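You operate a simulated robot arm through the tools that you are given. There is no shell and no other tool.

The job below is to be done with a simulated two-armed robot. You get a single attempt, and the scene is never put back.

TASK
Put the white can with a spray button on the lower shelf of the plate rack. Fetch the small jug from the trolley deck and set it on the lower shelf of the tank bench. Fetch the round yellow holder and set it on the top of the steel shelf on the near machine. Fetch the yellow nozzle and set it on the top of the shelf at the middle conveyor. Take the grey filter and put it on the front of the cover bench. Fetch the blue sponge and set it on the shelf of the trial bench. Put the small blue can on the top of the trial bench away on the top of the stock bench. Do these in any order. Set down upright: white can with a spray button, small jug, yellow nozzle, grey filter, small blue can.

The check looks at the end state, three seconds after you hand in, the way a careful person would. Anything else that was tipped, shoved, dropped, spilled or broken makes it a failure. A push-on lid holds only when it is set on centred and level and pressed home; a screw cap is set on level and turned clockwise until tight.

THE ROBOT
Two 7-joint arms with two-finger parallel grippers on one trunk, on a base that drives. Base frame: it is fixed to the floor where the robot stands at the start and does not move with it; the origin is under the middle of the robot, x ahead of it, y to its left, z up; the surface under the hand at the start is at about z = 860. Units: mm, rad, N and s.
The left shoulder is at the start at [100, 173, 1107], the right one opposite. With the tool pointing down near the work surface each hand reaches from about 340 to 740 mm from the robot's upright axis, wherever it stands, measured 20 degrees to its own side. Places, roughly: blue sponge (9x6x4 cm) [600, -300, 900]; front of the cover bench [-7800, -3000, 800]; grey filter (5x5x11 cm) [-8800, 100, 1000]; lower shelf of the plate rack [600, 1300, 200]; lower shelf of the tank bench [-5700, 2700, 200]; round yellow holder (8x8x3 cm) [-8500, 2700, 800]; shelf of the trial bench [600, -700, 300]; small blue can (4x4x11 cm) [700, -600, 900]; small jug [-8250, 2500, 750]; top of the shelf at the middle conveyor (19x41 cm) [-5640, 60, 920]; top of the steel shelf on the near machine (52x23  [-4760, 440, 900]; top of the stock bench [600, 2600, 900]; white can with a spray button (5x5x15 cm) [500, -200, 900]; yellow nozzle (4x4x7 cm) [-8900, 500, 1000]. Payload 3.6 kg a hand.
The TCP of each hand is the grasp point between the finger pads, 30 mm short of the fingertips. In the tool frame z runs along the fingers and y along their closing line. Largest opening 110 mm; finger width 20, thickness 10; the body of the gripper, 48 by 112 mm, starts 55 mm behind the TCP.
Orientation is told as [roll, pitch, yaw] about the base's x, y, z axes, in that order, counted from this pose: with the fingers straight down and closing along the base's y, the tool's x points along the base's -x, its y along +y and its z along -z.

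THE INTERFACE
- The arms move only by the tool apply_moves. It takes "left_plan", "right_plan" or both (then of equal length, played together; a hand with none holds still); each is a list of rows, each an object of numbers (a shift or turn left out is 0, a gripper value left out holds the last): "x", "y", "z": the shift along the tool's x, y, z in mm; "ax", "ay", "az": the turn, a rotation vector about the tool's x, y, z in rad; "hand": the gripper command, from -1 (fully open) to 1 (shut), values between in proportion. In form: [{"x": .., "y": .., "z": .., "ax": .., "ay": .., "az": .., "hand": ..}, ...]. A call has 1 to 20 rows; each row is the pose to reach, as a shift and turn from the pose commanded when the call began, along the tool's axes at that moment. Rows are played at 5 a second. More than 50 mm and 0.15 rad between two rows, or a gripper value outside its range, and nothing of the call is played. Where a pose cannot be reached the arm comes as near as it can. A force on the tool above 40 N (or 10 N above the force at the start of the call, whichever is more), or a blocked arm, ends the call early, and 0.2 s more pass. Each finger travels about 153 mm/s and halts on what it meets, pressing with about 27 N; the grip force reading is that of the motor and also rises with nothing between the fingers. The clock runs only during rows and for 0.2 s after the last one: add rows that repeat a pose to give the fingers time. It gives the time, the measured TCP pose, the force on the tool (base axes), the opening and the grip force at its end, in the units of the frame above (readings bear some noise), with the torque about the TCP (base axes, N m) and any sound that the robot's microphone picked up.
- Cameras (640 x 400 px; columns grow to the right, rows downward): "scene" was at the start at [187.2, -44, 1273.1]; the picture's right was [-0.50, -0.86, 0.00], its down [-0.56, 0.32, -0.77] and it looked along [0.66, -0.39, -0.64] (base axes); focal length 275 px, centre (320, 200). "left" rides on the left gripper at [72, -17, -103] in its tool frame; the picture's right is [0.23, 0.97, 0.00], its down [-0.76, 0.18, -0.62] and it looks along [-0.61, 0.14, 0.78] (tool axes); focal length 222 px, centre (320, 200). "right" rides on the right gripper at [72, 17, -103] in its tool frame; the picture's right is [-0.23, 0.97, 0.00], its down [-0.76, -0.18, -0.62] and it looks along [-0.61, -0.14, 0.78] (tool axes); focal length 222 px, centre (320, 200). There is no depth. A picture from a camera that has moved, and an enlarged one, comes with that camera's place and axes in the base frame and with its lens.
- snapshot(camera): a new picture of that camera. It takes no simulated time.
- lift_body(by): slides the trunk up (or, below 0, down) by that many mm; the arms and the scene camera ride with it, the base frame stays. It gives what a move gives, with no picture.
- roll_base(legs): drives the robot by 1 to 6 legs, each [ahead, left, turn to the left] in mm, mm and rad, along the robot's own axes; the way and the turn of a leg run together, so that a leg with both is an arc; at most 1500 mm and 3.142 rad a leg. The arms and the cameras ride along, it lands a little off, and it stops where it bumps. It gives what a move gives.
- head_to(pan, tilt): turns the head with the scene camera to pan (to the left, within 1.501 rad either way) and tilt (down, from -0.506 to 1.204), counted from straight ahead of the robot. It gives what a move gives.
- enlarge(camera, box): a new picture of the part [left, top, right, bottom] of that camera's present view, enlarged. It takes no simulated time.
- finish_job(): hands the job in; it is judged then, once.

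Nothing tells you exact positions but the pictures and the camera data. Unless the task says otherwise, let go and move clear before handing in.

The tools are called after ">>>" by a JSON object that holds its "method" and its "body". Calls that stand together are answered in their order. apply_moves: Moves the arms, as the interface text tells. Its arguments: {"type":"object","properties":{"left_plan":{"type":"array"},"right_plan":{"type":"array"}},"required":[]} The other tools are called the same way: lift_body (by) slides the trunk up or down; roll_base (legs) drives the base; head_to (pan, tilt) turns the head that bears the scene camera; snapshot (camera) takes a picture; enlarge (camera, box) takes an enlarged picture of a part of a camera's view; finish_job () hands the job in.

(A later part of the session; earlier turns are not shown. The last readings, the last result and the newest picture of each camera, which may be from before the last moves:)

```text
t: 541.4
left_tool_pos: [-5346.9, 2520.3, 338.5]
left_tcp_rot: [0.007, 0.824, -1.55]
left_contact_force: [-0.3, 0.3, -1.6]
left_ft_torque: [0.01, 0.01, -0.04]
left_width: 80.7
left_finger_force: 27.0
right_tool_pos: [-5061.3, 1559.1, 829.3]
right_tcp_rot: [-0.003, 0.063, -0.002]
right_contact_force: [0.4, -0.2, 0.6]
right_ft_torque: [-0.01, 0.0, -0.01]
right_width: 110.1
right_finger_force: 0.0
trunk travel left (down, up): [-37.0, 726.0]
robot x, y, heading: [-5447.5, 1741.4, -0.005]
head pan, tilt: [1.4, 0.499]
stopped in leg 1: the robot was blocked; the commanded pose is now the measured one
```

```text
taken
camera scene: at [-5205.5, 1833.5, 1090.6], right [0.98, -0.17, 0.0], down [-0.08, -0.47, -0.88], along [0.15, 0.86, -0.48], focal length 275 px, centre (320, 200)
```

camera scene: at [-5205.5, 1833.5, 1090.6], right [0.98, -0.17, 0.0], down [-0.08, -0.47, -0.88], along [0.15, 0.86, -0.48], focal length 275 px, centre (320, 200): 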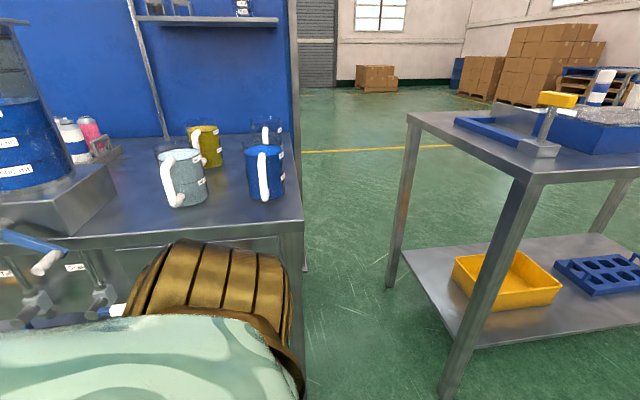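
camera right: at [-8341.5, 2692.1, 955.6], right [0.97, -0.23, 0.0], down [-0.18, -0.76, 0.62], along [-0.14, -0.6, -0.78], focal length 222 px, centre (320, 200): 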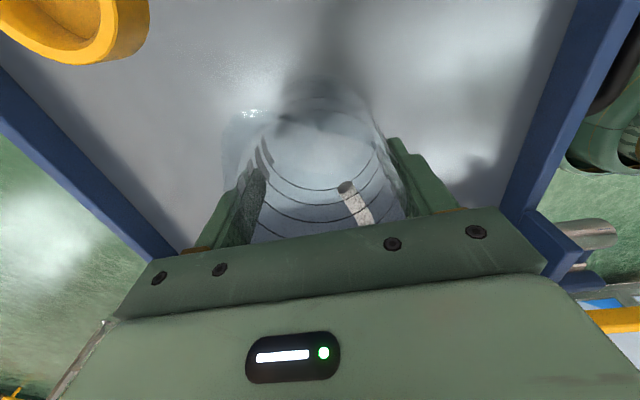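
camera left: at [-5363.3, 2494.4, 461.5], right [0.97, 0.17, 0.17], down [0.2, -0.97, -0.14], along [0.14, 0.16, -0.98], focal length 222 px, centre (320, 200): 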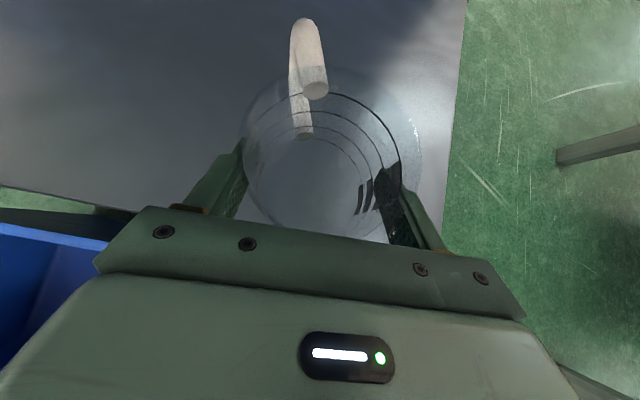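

Blocked again at the same robot position, so something near my elbow is meeting the drawer handle. I'll back off slightly, shift 100 mm to the west past the handle, and try again. The jug stays behind the blue bin.

>>> {"method": "roll_base", "body": {"legs": [[0, -12, 0], [-100, 0, 0]]}}

>>> {"method": "roll_base", "body": {"legs": [[0, 50, 0]]}}

>>> {"method": "snapshot", "body": {"camera": "left"}}

```text
t: 542.9
left_tool_pos: [-5449.0, 2511.8, 338.5]
left_tcp_rot: [0.004, 0.825, -1.547]
left_contact_force: [0.4, -0.2, -1.5]
left_ft_torque: [-0.05, -0.01, 0.0]
left_width: 80.3
left_finger_force: 26.9
right_tool_pos: [-5162.4, 1549.5, 828.6]
right_tcp_rot: [-0.001, 0.063, 0.0]
right_contact_force: [-0.4, -0.1, -0.5]
right_ft_torque: [0.01, -0.03, 0.04]
right_width: 109.8
right_finger_force: 0.1
trunk travel left (down, up): [-37.0, 726.0]
robot x, y, heading: [-5550.5, 1737.3, -0.003]
head pan, tilt: [1.4, 0.499]
```

```text
t: 543.9
left_tool_pos: [-5453.7, 2532.6, 321.8]
left_tcp_rot: [0.001, 0.793, -1.543]
left_contact_force: [0.4, 0.0, -0.9]
left_ft_torque: [-0.02, 0.01, -0.04]
left_width: 80.3
left_finger_force: 27.2
right_tool_pos: [-5163.5, 1590.8, 829.0]
right_tcp_rot: [-0.002, 0.063, -0.003]
right_contact_force: [0.1, -0.2, -0.2]
right_ft_torque: [-0.03, -0.01, 0.0]
right_width: 110.0
right_finger_force: 0.1
trunk travel left (down, up): [-37.0, 726.0]
robot x, y, heading: [-5546.4, 1773.6, -0.004]
head pan, tilt: [1.4, 0.499]
stopped in leg 1: the robot was blocked; the commanded pose is now the measured one
```

```text
taken
camera left: at [-5469.9, 2509.6, 446.5], right [0.97, 0.19, 0.16], down [0.2, -0.97, -0.1], along [0.14, 0.13, -0.98], focal length 222 px, centre (320, 200)
```

left: 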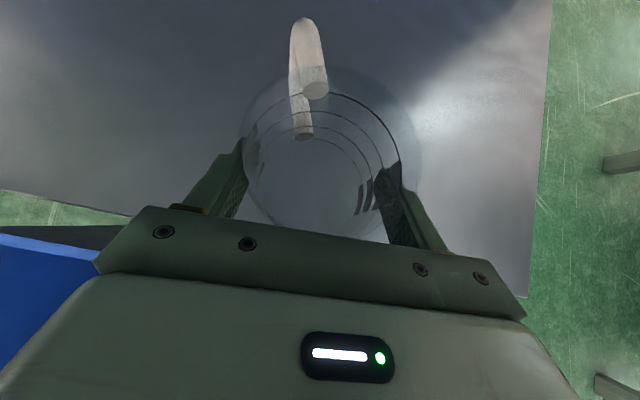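

I gained 35 mm, but the arm is being deflected and the jug leans about 3°. I'll back off to release the contact and level the jug again.

>>> {"method": "roll_base", "body": {"legs": [[0, -14, 0]]}}

>>> {"method": "apply_moves", "body": {"left_plan": [{"x": 6, "z": -5}, {"x": 6, "z": -5, "ay": 0.03}, {"x": 6, "z": -5, "ay": 0.058}, {"x": 6, "z": -5, "ay": 0.058}]}}

>>> {"method": "snapshot", "body": {"camera": "left"}}

```text
t: 544.7
left_tool_pos: [-5453.0, 2519.2, 324.2]
left_tcp_rot: [0.001, 0.795, -1.544]
left_contact_force: [0.1, -1.0, -1.2]
left_ft_torque: [-0.01, 0.01, -0.01]
left_width: 80.4
left_finger_force: 26.4
right_tool_pos: [-5162.7, 1577.3, 829.4]
right_tcp_rot: [-0.001, 0.063, -0.005]
right_contact_force: [-1.2, -0.9, -0.1]
right_ft_torque: [0.05, -0.03, 0.02]
right_width: 110.2
right_finger_force: 0.1
trunk travel left (down, up): [-37.0, 726.0]
robot x, y, heading: [-5544.5, 1763.1, -0.006]
head pan, tilt: [1.4, 0.499]
```

```text
t: 545.7
left_tool_pos: [-5452.6, 2521.2, 330.2]
left_tcp_rot: [0.0, 0.853, -1.543]
left_contact_force: [0.7, 0.8, -0.6]
left_ft_torque: [0.0, 0.02, 0.01]
left_width: 80.4
left_finger_force: 26.7
left hand out of reach, approached as far as the arm can: row 1
right_tool_pos: [-5162.9, 1576.9, 828.9]
right_tcp_rot: [-0.002, 0.062, -0.005]
right_contact_force: [0.5, -0.5, -0.1]
right_ft_torque: [0.01, -0.01, -0.02]
right_width: 110.2
right_finger_force: 0.1
trunk travel left (down, up): [-37.0, 726.0]
robot x, y, heading: [-5546.7, 1761.3, -0.003]
head pan, tilt: [1.4, 0.499]
```

```text
taken
camera left: at [-5469.3, 2491.7, 453.1], right [0.97, 0.17, 0.17], down [0.2, -0.97, -0.16], along [0.14, 0.19, -0.97], focal length 222 px, centre (320, 200)
```

left: 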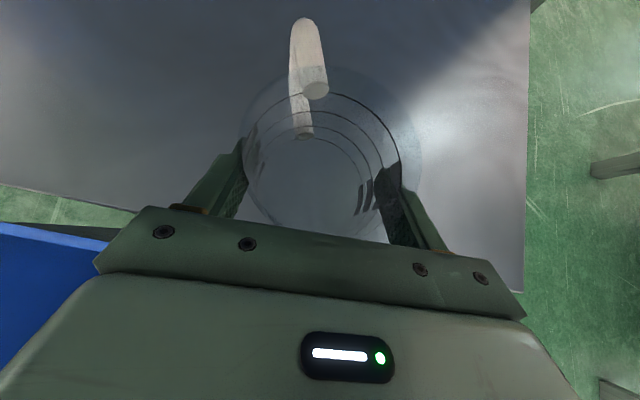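

The jug is level again. There's a little more stretch available, so I'll extend the hand outward another 25 mm.

>>> {"method": "apply_moves", "body": {"left_plan": [{"x": 8, "z": 7}, {"x": 14, "z": 14}, {"x": 20, "z": 20}, {"x": 20, "z": 20}]}}

>>> {"method": "enlarge", "body": {"camera": "left", "box": [0, 100, 320, 300]}}

```text
t: 546.7
left_tool_pos: [-5452.6, 2544.0, 342.0]
left_tcp_rot: [-0.002, 0.85, -1.548]
left_contact_force: [0.6, -0.5, -1.4]
left_ft_torque: [-0.03, -0.01, -0.02]
left_width: 80.6
left_finger_force: 26.7
left hand out of reach, approached as far as the arm can: row 1, 2, 3, 4
right_tool_pos: [-5163.5, 1577.3, 827.8]
right_tcp_rot: [-0.002, 0.063, -0.005]
right_contact_force: [0.2, -1.4, -0.2]
right_ft_torque: [-0.03, 0.0, 0.02]
right_width: 109.7
right_finger_force: 0.1
trunk travel left (down, up): [-37.0, 726.0]
robot x, y, heading: [-5546.9, 1762.7, -0.005]
head pan, tilt: [1.4, 0.499]
```

```text
2.00 times, centred on (160, 200) of left
camera zoom: at [-5468.3, 2512.9, 464.9], right [0.97, 0.18, 0.17], down [0.2, -0.97, -0.16], along [0.14, 0.19, -0.97], focal length 444 px, centre (640, 200)
```

zoom: 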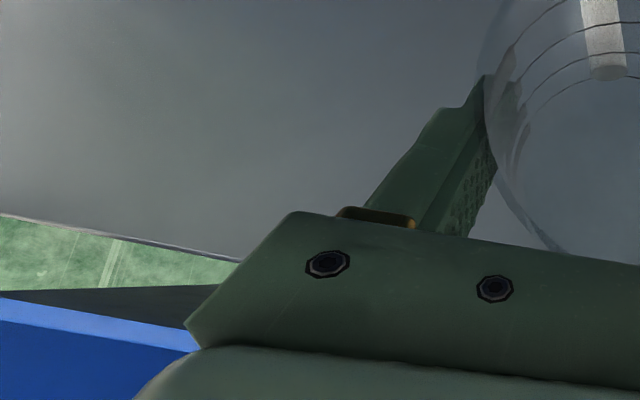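

The shelf edge is at y ≈ 2492 and the jug's near side is about 20 mm inside it. I'll lower with the trunk until it touches.

>>> {"method": "lift_body", "body": {"by": -18}}

>>> {"method": "lift_body", "body": {"by": -8}}

```text
t: 547.3
left_tool_pos: [-5477.9, 2543.3, 330.4]
left_tcp_rot: [0.009, 0.853, -1.516]
left_contact_force: [-0.1, 0.8, 0.7]
left_ft_torque: [-0.05, 0.0, 0.0]
left_width: 80.7
left_finger_force: 27.1
right_tool_pos: [-5164.9, 1582.3, 810.0]
right_tcp_rot: [0.005, 0.078, 0.016]
right_contact_force: [1.4, -0.2, -0.4]
right_ft_torque: [-0.01, 0.05, 0.0]
right_width: 110.1
right_finger_force: 0.2
trunk travel left (down, up): [-19.0, 744.0]
robot x, y, heading: [-5550.4, 1762.4, 0.013]
head pan, tilt: [1.4, 0.499]
```

```text
t: 547.9
left_tool_pos: [-5442.4, 2543.5, 322.4]
left_tcp_rot: [0.002, 0.857, -1.55]
left_contact_force: [0.2, -1.3, -0.8]
left_ft_torque: [-0.01, 0.0, 0.04]
left_width: 80.4
left_finger_force: 26.8
right_tool_pos: [-5151.5, 1574.3, 796.9]
right_tcp_rot: [-0.001, 0.095, -0.01]
right_contact_force: [-0.2, -1.8, -0.3]
right_ft_torque: [0.04, -0.01, -0.01]
right_width: 110.2
right_finger_force: 0.0
trunk travel left (down, up): [-11.0, 752.0]
robot x, y, heading: [-5544.5, 1759.9, -0.001]
head pan, tilt: [1.4, 0.499]
```

>>> {"method": "lift_body", "body": {"by": -5}}

>>> {"method": "snapshot", "body": {"camera": "left"}}

```text
t: 548.5
left_tool_pos: [-5452.4, 2542.8, 314.9]
left_tcp_rot: [0.0, 0.852, -1.545]
left_contact_force: [-1.1, 1.0, -0.7]
left_ft_torque: [0.01, 0.0, -0.04]
left_width: 80.1
left_finger_force: 27.1
right_tool_pos: [-5154.2, 1578.4, 794.2]
right_tcp_rot: [-0.004, 0.098, -0.004]
right_contact_force: [-0.1, -0.1, -0.2]
right_ft_torque: [-0.01, -0.03, 0.03]
right_width: 110.2
right_finger_force: 0.0
trunk travel left (down, up): [-6.0, 757.0]
robot x, y, heading: [-5543.5, 1765.5, -0.002]
head pan, tilt: [1.4, 0.499]
```

```text
taken
camera left: at [-5467.4, 2513.5, 437.0], right [0.97, 0.17, 0.17], down [0.2, -0.97, -0.16], along [0.14, 0.19, -0.97], focal length 222 px, centre (320, 200)
```

left: 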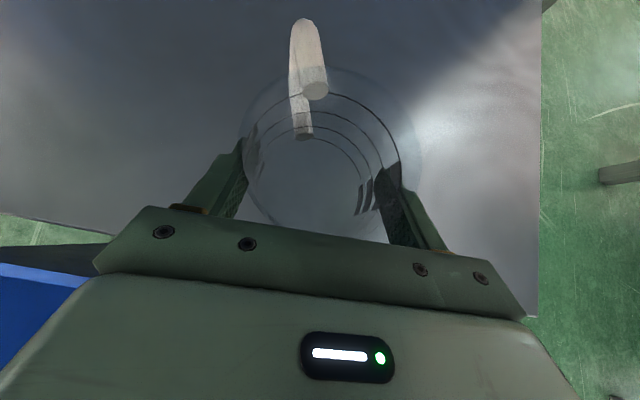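

No contact yet, so I'll lower further with the hand in small steps.

>>> {"method": "apply_moves", "body": {"left_plan": [{"x": -2.3, "z": 2}, {"x": -4.5, "z": 4}, {"x": -6.8, "z": 5.9}, {"x": -9, "z": 7.9}, {"x": -11.3, "z": 9.9}, {"x": -13.5, "z": 11.8}]}}

```text
t: 549.9
left_tool_pos: [-5451.9, 2539.2, 311.6]
left_tcp_rot: [-0.001, 0.851, -1.547]
left_contact_force: [-1.1, 0.3, -0.6]
left_ft_torque: [-0.01, 0.02, 0.01]
left_width: 80.5
left_finger_force: 27.4
left hand out of reach, approached as far as the arm can: row 2, 3, 4, 5, 6
right_tool_pos: [-5153.3, 1579.0, 794.1]
right_tcp_rot: [-0.005, 0.099, -0.004]
right_contact_force: [0.6, -0.1, -0.5]
right_ft_torque: [0.03, -0.01, 0.03]
right_width: 109.9
right_finger_force: 0.0
trunk travel left (down, up): [-6.0, 757.0]
robot x, y, heading: [-5549.3, 1763.0, -0.002]
head pan, tilt: [1.4, 0.499]
```

>>> {"method": "lift_body", "body": {"by": -6}}

>>> {"method": "snapshot", "body": {"camera": "left"}}

```text
t: 550.4
left_tool_pos: [-5453.1, 2538.2, 304.4]
left_tcp_rot: [-0.001, 0.852, -1.545]
left_contact_force: [-0.2, -0.4, -0.9]
left_ft_torque: [0.0, 0.01, 0.01]
left_width: 80.7
left_finger_force: 27.6
right_tool_pos: [-5152.3, 1578.5, 787.9]
right_tcp_rot: [-0.006, 0.102, -0.002]
right_contact_force: [0.2, 0.5, 0.3]
right_ft_torque: [0.02, 0.01, 0.01]
right_width: 109.8
right_finger_force: 0.0
trunk travel left (down, up): [0.0, 763.0]
robot x, y, heading: [-5550.3, 1764.9, -0.008]
head pan, tilt: [1.4, 0.499]
```

```text
taken
camera left: at [-5468.1, 2507.4, 426.2], right [0.97, 0.18, 0.17], down [0.2, -0.97, -0.16], along [0.14, 0.19, -0.97], focal length 222 px, centre (320, 200)
```

left: 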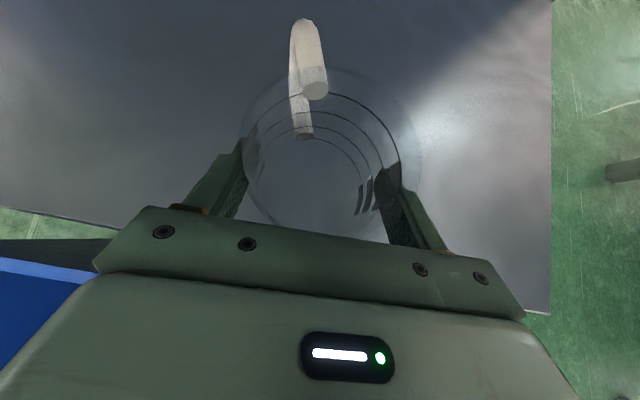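

Still hanging free, so the shelf is a little lower than estimated. I'll move the hand down along its reach limit, drawing slightly inward.

>>> {"method": "apply_moves", "body": {"left_plan": [{"x": -4.2, "z": -0.3}, {"x": -8.5, "z": -0.6}, {"x": -12.7, "z": -0.8}, {"x": -17, "z": -1.1}, {"x": -21, "z": -1.4}, {"x": -21, "z": -1.4}]}}

```text
t: 551.8
left_tool_pos: [-5452.0, 2523.3, 293.9]
left_tcp_rot: [-0.004, 0.857, -1.546]
left_contact_force: [-2.2, 7.2, 20.8]
left_ft_torque: [0.31, -0.07, 0.05]
left_width: 80.7
left_finger_force: 27.0
right_tool_pos: [-5151.9, 1577.2, 787.2]
right_tcp_rot: [-0.004, 0.102, -0.001]
right_contact_force: [0.5, 0.3, 0.3]
right_ft_torque: [-0.01, 0.01, 0.01]
right_width: 109.8
right_finger_force: 0.1
trunk travel left (down, up): [0.0, 763.0]
robot x, y, heading: [-5545.7, 1766.7, -0.002]
head pan, tilt: [1.4, 0.499]
```

Contact: the jug's base is on the shelf at about z = 200. I'll ease the pressure and use the last few millimetres of base travel to slide it slightly further in.

>>> {"method": "apply_moves", "body": {"left_plan": [{"x": 1.5, "z": -1.3}, {"x": 1.5, "z": -1.3}]}}

>>> {"method": "roll_base", "body": {"legs": [[0, 8, 0]]}}

>>> {"method": "snapshot", "body": {"camera": "left"}}

```text
t: 552.4
left_tool_pos: [-5451.0, 2522.0, 292.3]
left_tcp_rot: [-0.001, 0.853, -1.544]
left_contact_force: [0.9, 1.0, 14.2]
left_ft_torque: [0.39, -0.13, -0.04]
left_width: 80.4
left_finger_force: 27.1
right_tool_pos: [-5152.2, 1577.2, 787.5]
right_tcp_rot: [-0.003, 0.106, -0.005]
right_contact_force: [0.2, -0.1, 0.4]
right_ft_torque: [-0.04, 0.01, -0.01]
right_width: 109.9
right_finger_force: 0.0
trunk travel left (down, up): [0.0, 763.0]
robot x, y, heading: [-5549.2, 1762.7, -0.007]
head pan, tilt: [1.4, 0.499]
```

```text
t: 553.1
left_tool_pos: [-5450.7, 2531.3, 293.2]
left_tcp_rot: [-0.002, 0.851, -1.543]
left_contact_force: [-1.2, -1.1, 9.8]
left_ft_torque: [0.11, -0.11, -0.01]
left_width: 80.3
left_finger_force: 26.7
right_tool_pos: [-5152.8, 1585.3, 787.0]
right_tcp_rot: [-0.004, 0.104, -0.002]
right_contact_force: [-0.5, 0.1, 0.7]
right_ft_torque: [-0.01, 0.0, 0.0]
right_width: 110.1
right_finger_force: 0.1
trunk travel left (down, up): [0.0, 763.0]
robot x, y, heading: [-5548.6, 1772.8, -0.002]
head pan, tilt: [1.4, 0.499]
```

```text
taken
camera left: at [-5466.6, 2500.5, 414.8], right [0.97, 0.18, 0.17], down [0.2, -0.97, -0.16], along [0.14, 0.19, -0.97], focal length 222 px, centre (320, 200)
```

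left: 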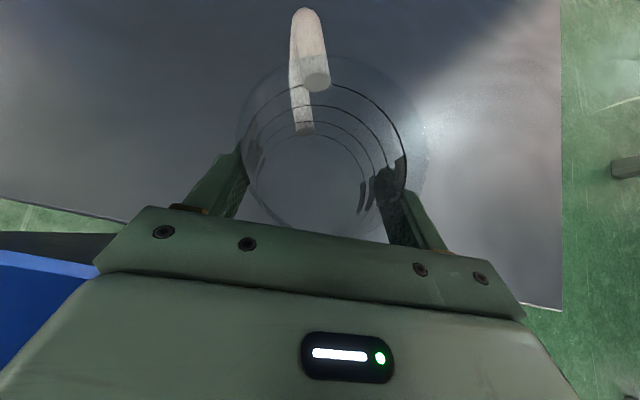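

That slid smoothly. I'll try another 10 mm.

>>> {"method": "roll_base", "body": {"legs": [[0, 10, 0]]}}

```text
t: 553.9
left_tool_pos: [-5451.7, 2540.3, 293.4]
left_tcp_rot: [-0.002, 0.851, -1.547]
left_contact_force: [-0.4, -1.8, 8.2]
left_ft_torque: [-0.02, -0.1, -0.02]
left_width: 80.5
left_finger_force: 27.2
right_tool_pos: [-5151.9, 1596.0, 788.5]
right_tcp_rot: [-0.005, 0.105, -0.005]
right_contact_force: [0.7, 0.0, 0.8]
right_ft_torque: [-0.01, -0.02, 0.01]
right_width: 110.1
right_finger_force: 0.0
trunk travel left (down, up): [0.0, 763.0]
robot x, y, heading: [-5550.5, 1786.5, -0.006]
head pan, tilt: [1.4, 0.499]
```

>>> {"method": "roll_base", "body": {"legs": [[0, 15, 0]]}}

>>> {"method": "snapshot", "body": {"camera": "left"}}

```text
t: 554.9
left_tool_pos: [-5451.8, 2554.4, 292.3]
left_tcp_rot: [-0.002, 0.854, -1.545]
left_contact_force: [1.3, 0.8, 4.8]
left_ft_torque: [-0.09, -0.2, 0.03]
left_width: 80.6
left_finger_force: 26.9
right_tool_pos: [-5152.3, 1610.3, 787.4]
right_tcp_rot: [-0.004, 0.103, -0.005]
right_contact_force: [-0.5, 0.0, 0.1]
right_ft_torque: [0.03, 0.01, -0.01]
right_width: 110.0
right_finger_force: 0.1
trunk travel left (down, up): [0.0, 763.0]
robot x, y, heading: [-5548.5, 1798.0, -0.011]
head pan, tilt: [1.4, 0.499]
stopped in leg 1: the robot was blocked; the commanded pose is now the measured one
```

```text
taken
camera left: at [-5467.4, 2523.9, 414.8], right [0.97, 0.18, 0.17], down [0.2, -0.96, -0.17], along [0.13, 0.2, -0.97], focal length 222 px, centre (320, 200)
```

left: 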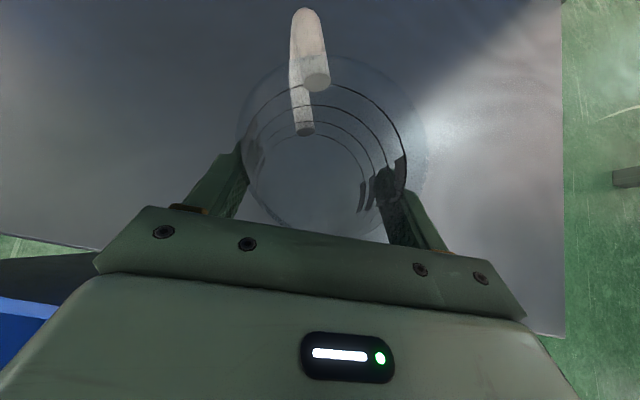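

The jug's near side is now about 30 mm inside the shelf edge. I'll open the fingers slowly.

>>> {"method": "apply_moves", "body": {"left_plan": [{"hand": -0.5}, {"hand": -0.6}, {"hand": -0.75}, {"hand": -0.9}, {"hand": -1}, {"hand": -1}]}}

>>> {"method": "snapshot", "body": {"camera": "left"}}

```text
t: 556.2
left_tool_pos: [-5453.3, 2553.6, 291.5]
left_tcp_rot: [-0.004, 0.853, -1.545]
left_contact_force: [0.7, -1.0, -1.2]
left_ft_torque: [0.01, -0.02, 0.01]
left_width: 110.0
left_finger_force: 0.2
right_tool_pos: [-5152.1, 1610.2, 788.1]
right_tcp_rot: [-0.005, 0.105, -0.004]
right_contact_force: [-0.2, 0.4, 0.6]
right_ft_torque: [0.02, 0.04, 0.0]
right_width: 110.1
right_finger_force: 0.1
trunk travel left (down, up): [0.0, 763.0]
robot x, y, heading: [-5549.0, 1796.8, -0.008]
head pan, tilt: [1.4, 0.499]
```

```text
taken
camera left: at [-5467.3, 2523.9, 414.0], right [0.97, 0.18, 0.17], down [0.2, -0.96, -0.16], along [0.13, 0.19, -0.97], focal length 222 px, centre (320, 200)
```

left: 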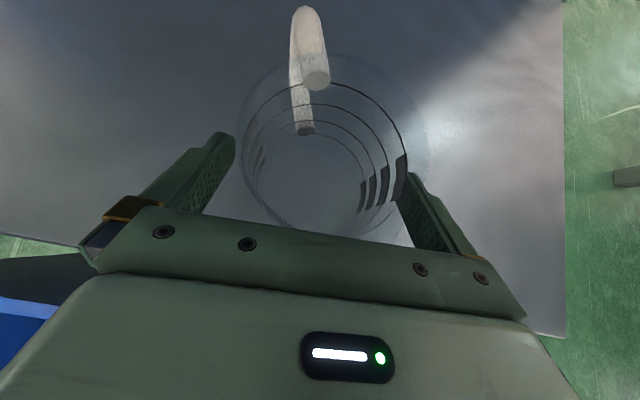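

The jug stands free. I'll withdraw straight back in two steps and check it stays put.

>>> {"method": "roll_base", "body": {"legs": [[0, -60, 0]]}}

>>> {"method": "snapshot", "body": {"camera": "left"}}

>>> {"method": "roll_base", "body": {"legs": [[0, -120, 0]]}}

>>> {"method": "snapshot", "body": {"camera": "left"}}

```text
t: 557.2
left_tool_pos: [-5452.7, 2495.9, 292.6]
left_tcp_rot: [-0.003, 0.852, -1.546]
left_contact_force: [0.3, 0.1, 0.3]
left_ft_torque: [-0.02, -0.01, -0.02]
left_width: 110.0
left_finger_force: 0.1
right_tool_pos: [-5152.2, 1551.4, 789.1]
right_tcp_rot: [-0.004, 0.105, -0.004]
right_contact_force: [0.1, -0.1, 0.1]
right_ft_torque: [-0.01, -0.02, -0.02]
right_width: 110.0
right_finger_force: 0.1
trunk travel left (down, up): [0.0, 763.0]
robot x, y, heading: [-5546.0, 1737.9, -0.008]
head pan, tilt: [1.4, 0.499]
```

```text
taken
camera left: at [-5467.4, 2465.0, 414.3], right [0.97, 0.18, 0.17], down [0.2, -0.96, -0.17], along [0.13, 0.19, -0.97], focal length 222 px, centre (320, 200)
```

left: 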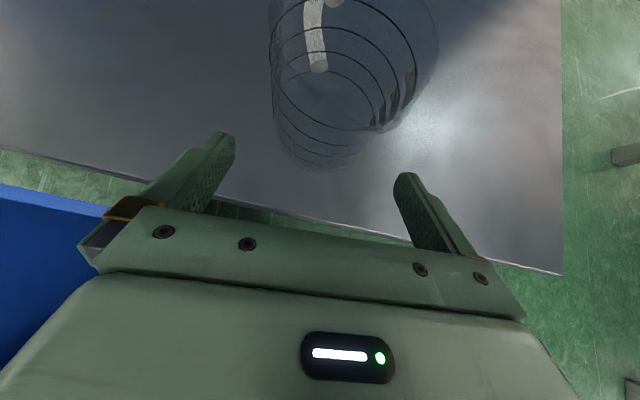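

```text
t: 558.4
left_tool_pos: [-5454.5, 2378.5, 292.2]
left_tcp_rot: [-0.004, 0.853, -1.548]
left_contact_force: [0.0, -0.1, -0.4]
left_ft_torque: [0.01, 0.04, -0.01]
left_width: 110.4
left_finger_force: 0.1
right_tool_pos: [-5152.6, 1433.3, 788.4]
right_tcp_rot: [-0.005, 0.105, -0.003]
right_contact_force: [0.4, 0.2, 0.2]
right_ft_torque: [-0.01, 0.01, 0.01]
right_width: 110.0
right_finger_force: 0.1
trunk travel left (down, up): [0.0, 763.0]
robot x, y, heading: [-5549.5, 1619.7, -0.004]
head pan, tilt: [1.4, 0.499]
```

```text
taken
camera left: at [-5468.4, 2348.2, 414.3], right [0.97, 0.18, 0.17], down [0.2, -0.96, -0.17], along [0.13, 0.2, -0.97], focal length 222 px, centre (320, 200)
```

left: 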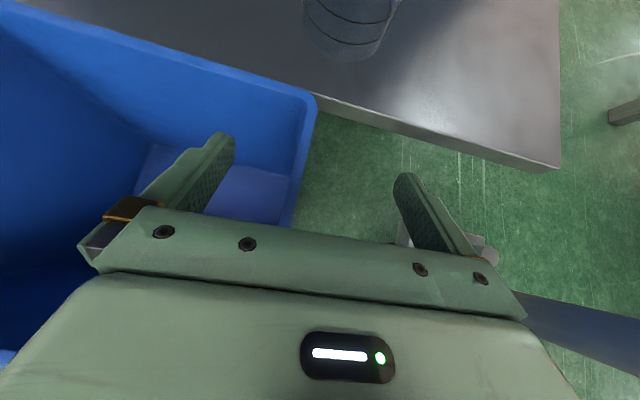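

The jug stands upright well inside the shelf. I'll raise slightly to clear the bin's rim and back away fully.

>>> {"method": "lift_body", "body": {"by": 50}}

>>> {"method": "roll_base", "body": {"legs": [[0, -330, 0]]}}

>>> {"method": "lift_body", "body": {"by": 175}}

>>> {"method": "snapshot", "body": {"camera": "scene"}}

```text
t: 559.4
left_tool_pos: [-5452.9, 2378.4, 342.6]
left_tcp_rot: [-0.005, 0.854, -1.548]
left_contact_force: [-0.9, -0.7, 0.0]
left_ft_torque: [-0.04, -0.02, 0.01]
left_width: 109.8
left_finger_force: 0.0
right_tool_pos: [-5152.5, 1433.6, 837.2]
right_tcp_rot: [-0.004, 0.104, -0.003]
right_contact_force: [0.1, -0.1, 0.5]
right_ft_torque: [-0.01, 0.0, -0.02]
right_width: 109.8
right_finger_force: 0.0
trunk travel left (down, up): [-50.0, 713.0]
robot x, y, heading: [-5548.0, 1616.2, -0.003]
head pan, tilt: [1.4, 0.499]
```

```text
t: 561.5
left_tool_pos: [-5455.4, 2047.5, 342.0]
left_tcp_rot: [-0.003, 0.855, -1.544]
left_contact_force: [0.1, -0.3, 0.2]
left_ft_torque: [-0.01, 0.01, -0.02]
left_width: 110.1
left_finger_force: 0.0
right_tool_pos: [-5154.8, 1102.9, 837.5]
right_tcp_rot: [-0.006, 0.104, -0.001]
right_contact_force: [-0.1, 1.0, -0.4]
right_ft_torque: [0.0, 0.01, -0.04]
right_width: 110.0
right_finger_force: 0.0
trunk travel left (down, up): [-50.0, 713.0]
robot x, y, heading: [-5550.7, 1291.4, -0.001]
head pan, tilt: [1.4, 0.499]
```

```text
t: 563.5
left_tool_pos: [-5454.7, 2047.3, 516.8]
left_tcp_rot: [-0.006, 0.853, -1.547]
left_contact_force: [0.2, 1.3, 0.4]
left_ft_torque: [0.0, 0.01, -0.02]
left_width: 110.1
left_finger_force: 0.0
right_tool_pos: [-5155.7, 1103.6, 1012.2]
right_tcp_rot: [-0.005, 0.105, -0.003]
right_contact_force: [-0.5, -0.3, -0.7]
right_ft_torque: [-0.02, 0.01, 0.02]
right_width: 109.9
right_finger_force: 0.1
trunk travel left (down, up): [-225.0, 538.0]
robot x, y, heading: [-5548.9, 1286.9, -0.005]
head pan, tilt: [1.4, 0.499]
```

```text
taken
camera scene: at [-5420.4, 1376.9, 1290.5], right [0.98, -0.17, 0.0], down [-0.08, -0.47, -0.88], along [0.15, 0.86, -0.48], focal length 275 px, centre (320, 200)
```

scene: 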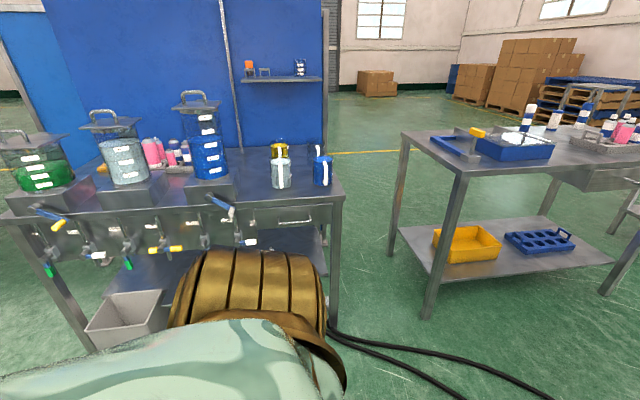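

The tank bench is undisturbed and the jug is delivered, so that's five of seven done. I'll fold the left arm back to the front in stages.

>>> {"method": "apply_moves", "body": {"left_plan": [{"x": -16, "z": -18, "ay": -0.12}, {"x": -32, "z": -36, "ay": -0.24}, {"x": -48, "z": -55, "ay": -0.36}, {"x": -64, "z": -73, "ay": -0.48}, {"x": -80, "z": -91, "ay": -0.6}, {"x": -96, "z": -110, "ay": -0.73}, {"x": -112, "z": -128, "ay": -0.853}, {"x": -112, "z": -128, "ay": -0.853}]}}

>>> {"method": "apply_moves", "body": {"left_plan": [{"z": -45, "az": -0.05}, {"z": -90, "az": -0.1}, {"z": -135, "az": -0.15}, {"z": -180, "az": -0.2}, {"z": -225, "az": -0.25}, {"z": -270, "az": -0.3}, {"z": -315, "az": -0.3}, {"z": -360, "az": -0.3}, {"z": -390, "az": -0.3}, {"z": -390, "az": -0.3}]}}

>>> {"method": "snapshot", "body": {"camera": "scene"}}

```text
t: 565.3
left_tool_pos: [-5452.1, 1875.4, 516.4]
left_tcp_rot: [-0.001, 0.001, -1.542]
left_contact_force: [0.7, -0.8, -0.6]
left_ft_torque: [0.01, -0.02, 0.0]
left_width: 110.0
left_finger_force: 0.0
right_tool_pos: [-5155.2, 1104.1, 1012.7]
right_tcp_rot: [-0.005, 0.103, -0.001]
right_contact_force: [0.1, -0.4, 0.2]
right_ft_torque: [0.05, -0.02, 0.01]
right_width: 110.1
right_finger_force: 0.1
trunk travel left (down, up): [-225.0, 538.0]
robot x, y, heading: [-5549.1, 1287.7, -0.005]
head pan, tilt: [1.4, 0.499]
```

```text
t: 567.5
left_tool_pos: [-5449.6, 1876.0, 906.7]
left_tcp_rot: [-0.002, 0.002, -1.242]
left_contact_force: [0.4, -0.2, -0.4]
left_ft_torque: [0.01, -0.06, -0.01]
left_width: 109.8
left_finger_force: 0.0
left hand out of reach, approached as far as the arm can: row 2
right_tool_pos: [-5155.0, 1104.2, 1014.4]
right_tcp_rot: [-0.004, 0.102, 0.0]
right_contact_force: [0.1, -1.0, 0.5]
right_ft_torque: [0.03, 0.01, 0.0]
right_width: 109.9
right_finger_force: 0.1
trunk travel left (down, up): [-225.0, 538.0]
robot x, y, heading: [-5551.9, 1290.2, 0.002]
head pan, tilt: [1.4, 0.499]
```

```text
taken
camera scene: at [-5420.8, 1377.1, 1290.6], right [0.98, -0.17, 0.0], down [-0.08, -0.47, -0.88], along [0.15, 0.86, -0.48], focal length 275 px, centre (320, 200)
```

scene: 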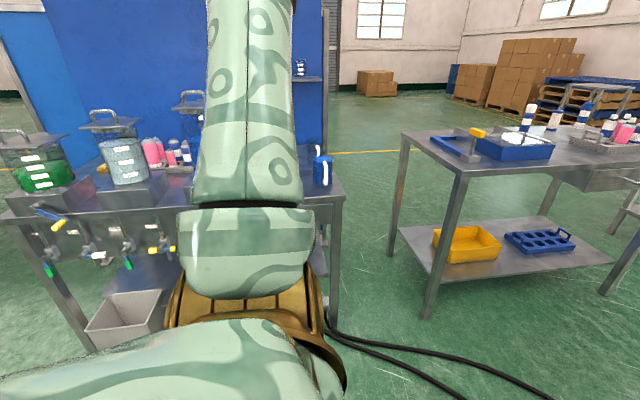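

>>> {"method": "apply_moves", "body": {"left_plan": [{"x": -36, "y": 22, "z": -10}, {"x": -72, "y": 44, "z": -20}, {"x": -108, "y": 66, "z": -30}, {"x": -144, "y": 88, "z": -40}, {"x": -180, "y": 110, "z": -50}, {"x": -216, "y": 132, "z": -60}, {"x": -252, "y": 154, "z": -70}, {"x": -288, "y": 176, "z": -80}, {"x": -324, "y": 198, "z": -90}, {"x": -361, "y": 220, "z": -100}, {"x": -361, "y": 220, "z": -100}]}}

>>> {"method": "apply_moves", "body": {"left_plan": [{"az": -0.14, "z": -10}, {"az": -0.28, "z": -20}, {"az": -0.42, "z": -30}, {"az": -0.56, "z": -40}, {"az": -0.7, "z": -50}, {"az": -0.84, "z": -60}, {"az": -0.98, "z": -65}, {"az": -1.12, "z": -65}, {"az": -1.242, "z": -65}, {"az": -1.242, "z": -65}], "right_plan": [{"ay": -0.03, "z": -10}, {"ay": -0.06, "z": -20}, {"ay": -0.1, "z": -30}, {"ay": -0.1, "z": -40}, {"ay": -0.1, "z": -50}, {"ay": -0.1, "z": -50}, {"ay": -0.1, "z": -50}, {"ay": -0.1, "z": -50}, {"ay": -0.1, "z": -50}, {"ay": -0.1, "z": -50}]}}

>>> {"method": "snapshot", "body": {"camera": "scene"}}

```text
t: 569.9
left_tool_pos: [-5126.1, 1607.6, 1006.1]
left_tcp_rot: [0.0, 0.002, -1.24]
left_contact_force: [0.2, -0.7, 0.0]
left_ft_torque: [0.0, -0.01, 0.02]
left_width: 110.0
left_finger_force: 0.0
left hand out of reach, approached as far as the arm can: row 1
right_tool_pos: [-5154.9, 1103.6, 1013.0]
right_tcp_rot: [-0.005, 0.103, -0.003]
right_contact_force: [0.3, 0.0, -0.5]
right_ft_torque: [0.0, 0.02, -0.02]
right_width: 109.9
right_finger_force: 0.0
trunk travel left (down, up): [-225.0, 538.0]
robot x, y, heading: [-5550.1, 1290.2, -0.003]
head pan, tilt: [1.4, 0.499]
```

```text
t: 572.1
left_tool_pos: [-5118.9, 1640.2, 1088.6]
left_tcp_rot: [-0.001, 0.005, -0.002]
left_contact_force: [0.8, 0.1, 0.8]
left_ft_torque: [0.0, -0.01, -0.01]
left_width: 110.1
left_finger_force: 0.1
left hand out of reach, approached as far as the arm can: row 8, 9, 10
right_tool_pos: [-5148.0, 1103.7, 1062.1]
right_tcp_rot: [-0.005, 0.004, -0.002]
right_contact_force: [0.3, 0.7, 0.3]
right_ft_torque: [-0.01, 0.0, -0.03]
right_width: 110.1
right_finger_force: 0.1
trunk travel left (down, up): [-225.0, 538.0]
robot x, y, heading: [-5551.9, 1290.0, -0.004]
head pan, tilt: [1.4, 0.499]
```

```text
taken
camera scene: at [-5420.5, 1376.4, 1290.6], right [0.98, -0.17, 0.0], down [-0.08, -0.47, -0.88], along [0.15, 0.86, -0.48], focal length 275 px, centre (320, 200)
```

scene: 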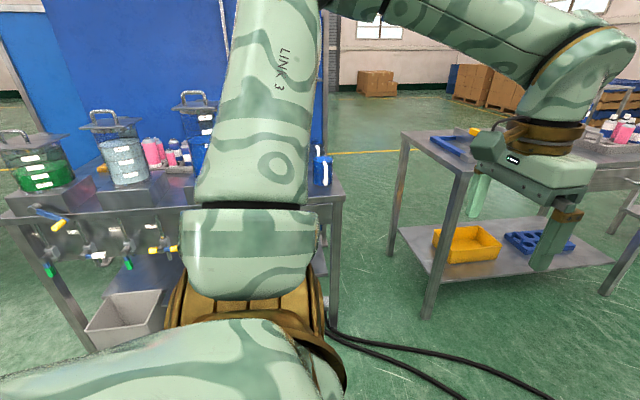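

Both arms are back in front. I'll turn toward the tank bench to verify the jug, then continue turning west.

>>> {"method": "roll_base", "body": {"legs": [[0, 60, 0], [0, 0, 1.57]]}}

>>> {"method": "head_to", "body": {"pan": -0.1, "tilt": 0.55}}

>>> {"method": "snapshot", "body": {"camera": "scene"}}

>>> {"method": "enlarge", "body": {"camera": "scene", "box": [250, 200, 480, 350]}}

```text
t: 576.9
left_tool_pos: [-5900.1, 1780.9, 1087.6]
left_tcp_rot: [-0.002, 0.007, 1.562]
left_contact_force: [1.0, -0.5, 0.2]
left_ft_torque: [0.01, -0.01, -0.02]
left_width: 109.7
left_finger_force: 0.0
right_tool_pos: [-5361.8, 1749.2, 1062.2]
right_tcp_rot: [-0.005, 0.003, 1.563]
right_contact_force: [-0.4, 0.5, -0.6]
right_ft_torque: [0.0, 0.01, 0.01]
right_width: 109.9
right_finger_force: 0.1
trunk travel left (down, up): [-225.0, 538.0]
robot x, y, heading: [-5545.6, 1347.7, 1.562]
head pan, tilt: [1.4, 0.499]
```

```text
t: 578.5
left_tool_pos: [-5899.7, 1780.2, 1087.5]
left_tcp_rot: [-0.003, 0.004, 1.563]
left_contact_force: [0.2, -0.1, 0.2]
left_ft_torque: [0.0, -0.04, 0.01]
left_width: 110.0
left_finger_force: 0.1
right_tool_pos: [-5363.0, 1748.1, 1062.7]
right_tcp_rot: [-0.006, 0.004, 1.564]
right_contact_force: [-0.5, -0.2, 0.4]
right_ft_torque: [0.01, 0.0, -0.03]
right_width: 109.8
right_finger_force: 0.0
trunk travel left (down, up): [-225.0, 538.0]
robot x, y, heading: [-5548.8, 1350.7, 1.562]
head pan, tilt: [-0.099, 0.55]
```

```text
taken
camera scene: at [-5539.7, 1550.4, 1286.0], right [0.99, -0.11, 0.0], down [-0.06, -0.52, -0.85], along [0.09, 0.85, -0.52], focal length 275 px, centre (320, 200)
```

scene: 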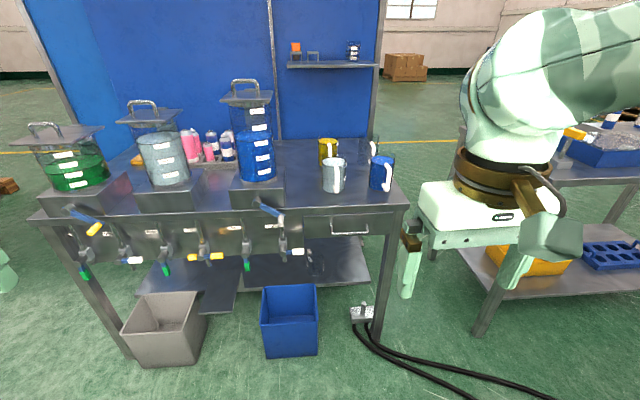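

```text
2.67 times, centred on (365, 275) of scene
camera zoom: at [-5539.7, 1550.4, 1286.0], right [0.99, -0.11, 0.0], down [-0.06, -0.52, -0.85], along [0.09, 0.85, -0.52], focal length 733 px, centre (200, 0)
```

zoom: 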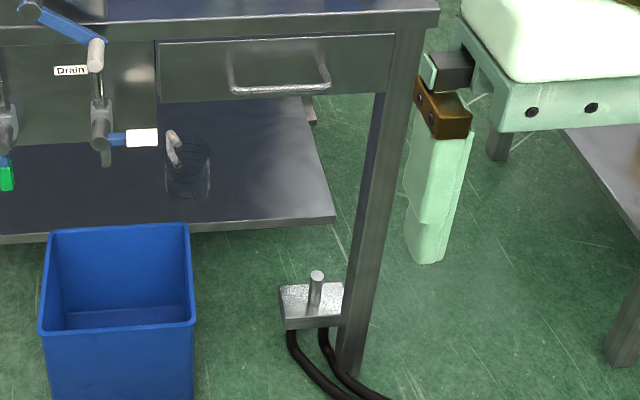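

The jug stands upright on the lower shelf behind the blue bin. Now I'll head west for the nozzle and the filter.

>>> {"method": "roll_base", "body": {"legs": [[0, 0, 1.57], [900, 0, 0], [900, 0, 0]]}}

>>> {"method": "head_to", "body": {"pan": 0.4, "tilt": 0.3}}

>>> {"method": "snapshot", "body": {"camera": "scene"}}

>>> {"method": "head_to", "body": {"pan": 1.2, "tilt": 0.3}}

>>> {"method": "snapshot", "body": {"camera": "scene"}}

```text
t: 591.4
left_tool_pos: [-7788.0, 1042.6, 1088.1]
left_tcp_rot: [0.0, 0.005, 3.128]
left_contact_force: [0.1, 0.3, -0.9]
left_ft_torque: [0.01, -0.03, -0.02]
left_width: 110.0
left_finger_force: 0.1
right_tool_pos: [-7753.1, 1579.5, 1063.3]
right_tcp_rot: [-0.005, 0.002, 3.129]
right_contact_force: [0.1, 0.6, 0.2]
right_ft_torque: [-0.03, -0.02, 0.02]
right_width: 110.0
right_finger_force: 0.1
trunk travel left (down, up): [-225.0, 538.0]
robot x, y, heading: [-7352.2, 1389.9, 3.128]
head pan, tilt: [-0.099, 0.55]
```

```text
t: 592.3
left_tool_pos: [-7788.0, 1042.2, 1088.0]
left_tcp_rot: [-0.001, 0.003, 3.129]
left_contact_force: [-0.8, 0.5, -0.6]
left_ft_torque: [0.01, -0.03, -0.01]
left_width: 110.1
left_finger_force: 0.0
right_tool_pos: [-7752.6, 1578.9, 1063.2]
right_tcp_rot: [-0.004, 0.003, 3.132]
right_contact_force: [0.1, -0.3, 0.4]
right_ft_torque: [0.0, -0.03, -0.01]
right_width: 110.2
right_finger_force: 0.0
trunk travel left (down, up): [-225.0, 538.0]
robot x, y, heading: [-7353.8, 1390.1, 3.126]
head pan, tilt: [0.4, 0.3]
```

```text
taken
camera scene: at [-7554.0, 1356.0, 1309.0], right [-0.38, 0.93, 0.0], down [0.27, 0.11, -0.95], along [-0.88, -0.36, -0.3], focal length 275 px, centre (320, 200)
```

scene: 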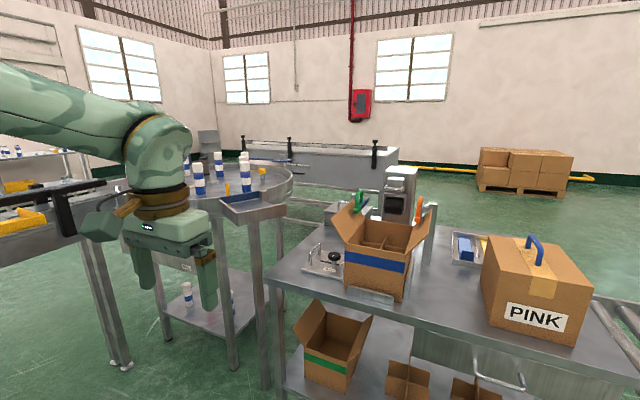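

```text
t: 593.4
left_tool_pos: [-7787.1, 1042.3, 1088.2]
left_tcp_rot: [-0.002, 0.005, 3.131]
left_contact_force: [0.5, 0.3, 0.2]
left_ft_torque: [0.0, 0.0, 0.02]
left_width: 109.9
left_finger_force: 0.1
right_tool_pos: [-7754.1, 1579.4, 1063.5]
right_tcp_rot: [-0.004, 0.003, 3.132]
right_contact_force: [0.5, 0.8, -0.1]
right_ft_torque: [0.03, -0.03, 0.03]
right_width: 110.0
right_finger_force: 0.1
trunk travel left (down, up): [-225.0, 538.0]
robot x, y, heading: [-7353.5, 1390.8, 3.131]
head pan, tilt: [1.201, 0.3]
```

```text
taken
camera scene: at [-7502.4, 1304.6, 1309.0], right [-0.93, 0.37, 0.0], down [0.11, 0.27, -0.96], along [-0.36, -0.89, -0.3], focal length 275 px, centre (320, 200)
```

scene: 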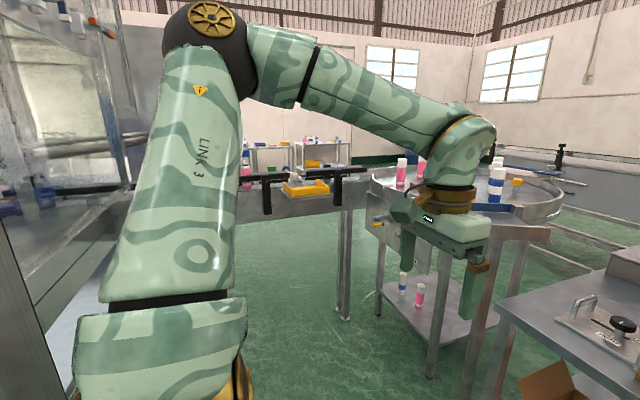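

A round table with bottles and small yellow parts stands ahead to the left. I'll zoom in on it.

>>> {"method": "head_to", "body": {"pan": 0.55, "tilt": 0.3}}

>>> {"method": "enlarge", "body": {"camera": "scene", "box": [180, 110, 400, 260]}}

>>> {"method": "snapshot", "body": {"camera": "left"}}

```text
t: 594.5
left_tool_pos: [-7787.6, 1043.1, 1089.0]
left_tcp_rot: [-0.002, 0.005, 3.13]
left_contact_force: [0.1, 0.6, -0.4]
left_ft_torque: [-0.02, -0.02, 0.02]
left_width: 110.0
left_finger_force: 0.1
right_tool_pos: [-7753.7, 1578.5, 1062.7]
right_tcp_rot: [-0.005, 0.003, 3.13]
right_contact_force: [0.4, 0.4, 1.3]
right_ft_torque: [0.0, -0.01, 0.0]
right_width: 110.2
right_finger_force: 0.0
trunk travel left (down, up): [-225.0, 538.0]
robot x, y, heading: [-7353.4, 1395.0, 3.13]
head pan, tilt: [0.55, 0.3]
```

```text
2.67 times, centred on (290, 185) of scene
camera zoom: at [-7547.6, 1343.3, 1309.0], right [-0.51, 0.86, 0.0], down [0.25, 0.15, -0.96], along [-0.82, -0.49, -0.3], focal length 733 px, centre (400, 240)
```

zoom: 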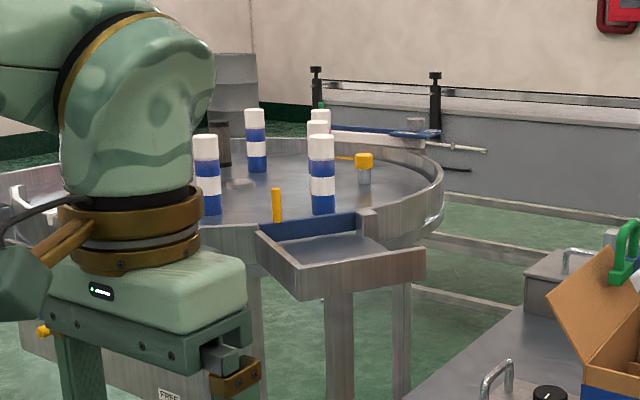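

```text
taken
camera left: at [-7714.6, 1058.7, 1191.3], right [0.21, -0.98, 0.0], down [-0.77, -0.17, 0.62], along [-0.6, -0.13, -0.79], focal length 222 px, centre (320, 200)
```

left: 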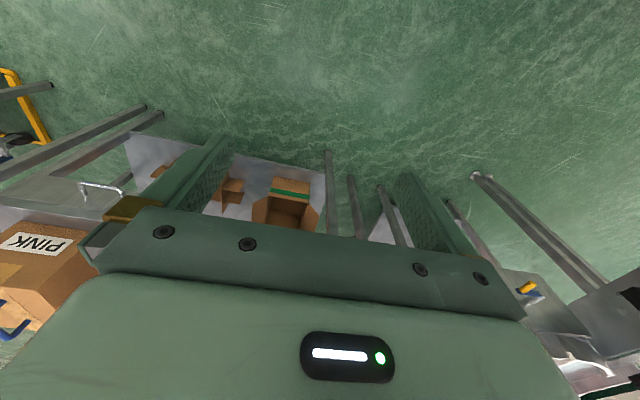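

The yellow nozzle is at about (-8870, 460) on the round table, and a dark grey cylinder near (-8870, 50) should be the filter. I'll move closer to see the access around the table.

>>> {"method": "roll_base", "body": {"legs": [[350, 330, 0.3]]}}

>>> {"method": "head_to", "body": {"pan": 0.2, "tilt": 0.45}}

>>> {"method": "snapshot", "body": {"camera": "scene"}}

>>> {"method": "head_to", "body": {"pan": 0.9, "tilt": 0.45}}

>>> {"method": "snapshot", "body": {"camera": "scene"}}

```text
t: 597.3
left_tool_pos: [-7948.4, 550.6, 1087.4]
left_tcp_rot: [-0.002, 0.006, -2.827]
left_contact_force: [-0.5, 0.8, -0.1]
left_ft_torque: [0.02, 0.01, 0.03]
left_width: 110.0
left_finger_force: 0.0
right_tool_pos: [-8087.6, 1067.3, 1062.5]
right_tcp_rot: [-0.006, 0.004, -2.825]
right_contact_force: [0.4, 0.1, -0.1]
right_ft_torque: [0.03, -0.02, -0.01]
right_width: 110.5
right_finger_force: 0.1
trunk travel left (down, up): [-225.0, 538.0]
robot x, y, heading: [-7650.0, 1016.7, -2.825]
head pan, tilt: [0.55, 0.3]
```

```text
t: 598.1
left_tool_pos: [-7947.4, 550.1, 1088.9]
left_tcp_rot: [-0.002, 0.004, -2.826]
left_contact_force: [-0.2, -0.3, 0.9]
left_ft_torque: [-0.03, -0.01, 0.0]
left_width: 109.9
left_finger_force: 0.1
right_tool_pos: [-8088.9, 1068.7, 1062.7]
right_tcp_rot: [-0.007, 0.004, -2.826]
right_contact_force: [0.8, 0.6, 0.6]
right_ft_torque: [0.01, -0.02, -0.04]
right_width: 110.2
right_finger_force: 0.0
trunk travel left (down, up): [-225.0, 538.0]
robot x, y, heading: [-7648.6, 1019.0, -2.83]
head pan, tilt: [0.201, 0.45]
```

```text
taken
camera scene: at [-7837.5, 937.8, 1295.1], right [-0.49, 0.87, 0.0], down [0.38, 0.21, -0.9], along [-0.78, -0.44, -0.44], focal length 275 px, centre (320, 200)
```

scene: 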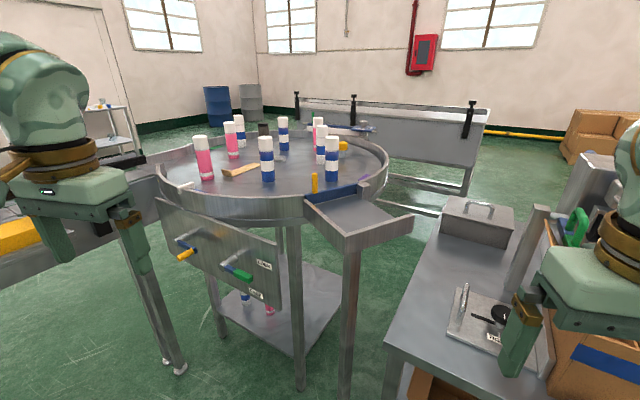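

```text
t: 599.2
left_tool_pos: [-7948.5, 551.2, 1088.7]
left_tcp_rot: [-0.001, 0.006, -2.828]
left_contact_force: [0.1, 0.6, 0.0]
left_ft_torque: [0.0, 0.01, -0.03]
left_width: 109.9
left_finger_force: 0.1
right_tool_pos: [-8088.2, 1069.4, 1063.3]
right_tcp_rot: [-0.006, 0.002, -2.823]
right_contact_force: [1.0, -0.6, 0.4]
right_ft_torque: [0.02, -0.02, -0.02]
right_width: 110.2
right_finger_force: 0.1
trunk travel left (down, up): [-225.0, 538.0]
robot x, y, heading: [-7651.6, 1017.7, -2.827]
head pan, tilt: [0.901, 0.45]
```

```text
taken
camera scene: at [-7789.7, 897.1, 1295.1], right [-0.94, 0.35, 0.0], down [0.15, 0.41, -0.9], along [-0.31, -0.84, -0.44], focal length 275 px, centre (320, 200)
```

scene: 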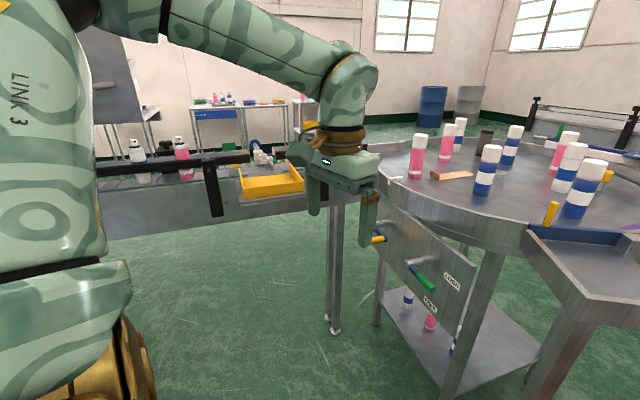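

The nozzle and filter are on the far side of the round table, behind rows of bottles. I'll zoom in to locate them exactly.

>>> {"method": "head_to", "body": {"pan": 0.2, "tilt": 0.45}}

>>> {"method": "enlarge", "body": {"camera": "scene", "box": [150, 90, 410, 250]}}

>>> {"method": "enlarge", "body": {"camera": "scene", "box": [220, 100, 380, 200]}}

```text
t: 600.3
left_tool_pos: [-7948.1, 550.1, 1087.4]
left_tcp_rot: [-0.001, 0.005, -2.827]
left_contact_force: [0.4, 0.2, -0.3]
left_ft_torque: [-0.03, -0.05, -0.01]
left_width: 110.0
left_finger_force: 0.0
right_tool_pos: [-8088.4, 1068.9, 1062.3]
right_tcp_rot: [-0.004, 0.002, -2.824]
right_contact_force: [0.2, 0.3, 0.8]
right_ft_torque: [-0.01, -0.02, -0.02]
right_width: 110.0
right_finger_force: 0.0
trunk travel left (down, up): [-225.0, 538.0]
robot x, y, heading: [-7648.8, 1020.1, -2.829]
head pan, tilt: [0.201, 0.45]
```

```text
2.46 times, centred on (280, 170) of scene
camera zoom: at [-7837.5, 937.8, 1295.1], right [-0.49, 0.87, 0.0], down [0.38, 0.21, -0.9], along [-0.78, -0.44, -0.44], focal length 676 px, centre (418, 274)
```

zoom: 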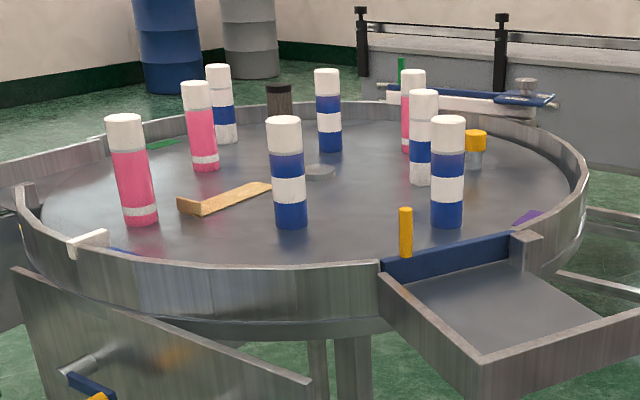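

```text
4.00 times, centred on (300, 150) of scene
camera zoom: at [-7837.5, 937.8, 1295.1], right [-0.49, 0.87, 0.0], down [0.38, 0.21, -0.9], along [-0.78, -0.44, -0.44], focal length 1099 px, centre (400, 400)
```

zoom: 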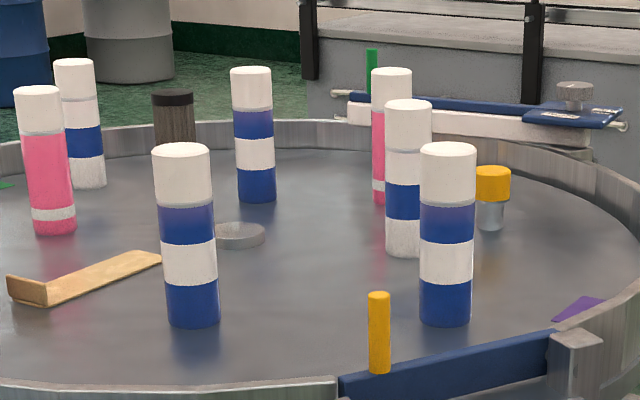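

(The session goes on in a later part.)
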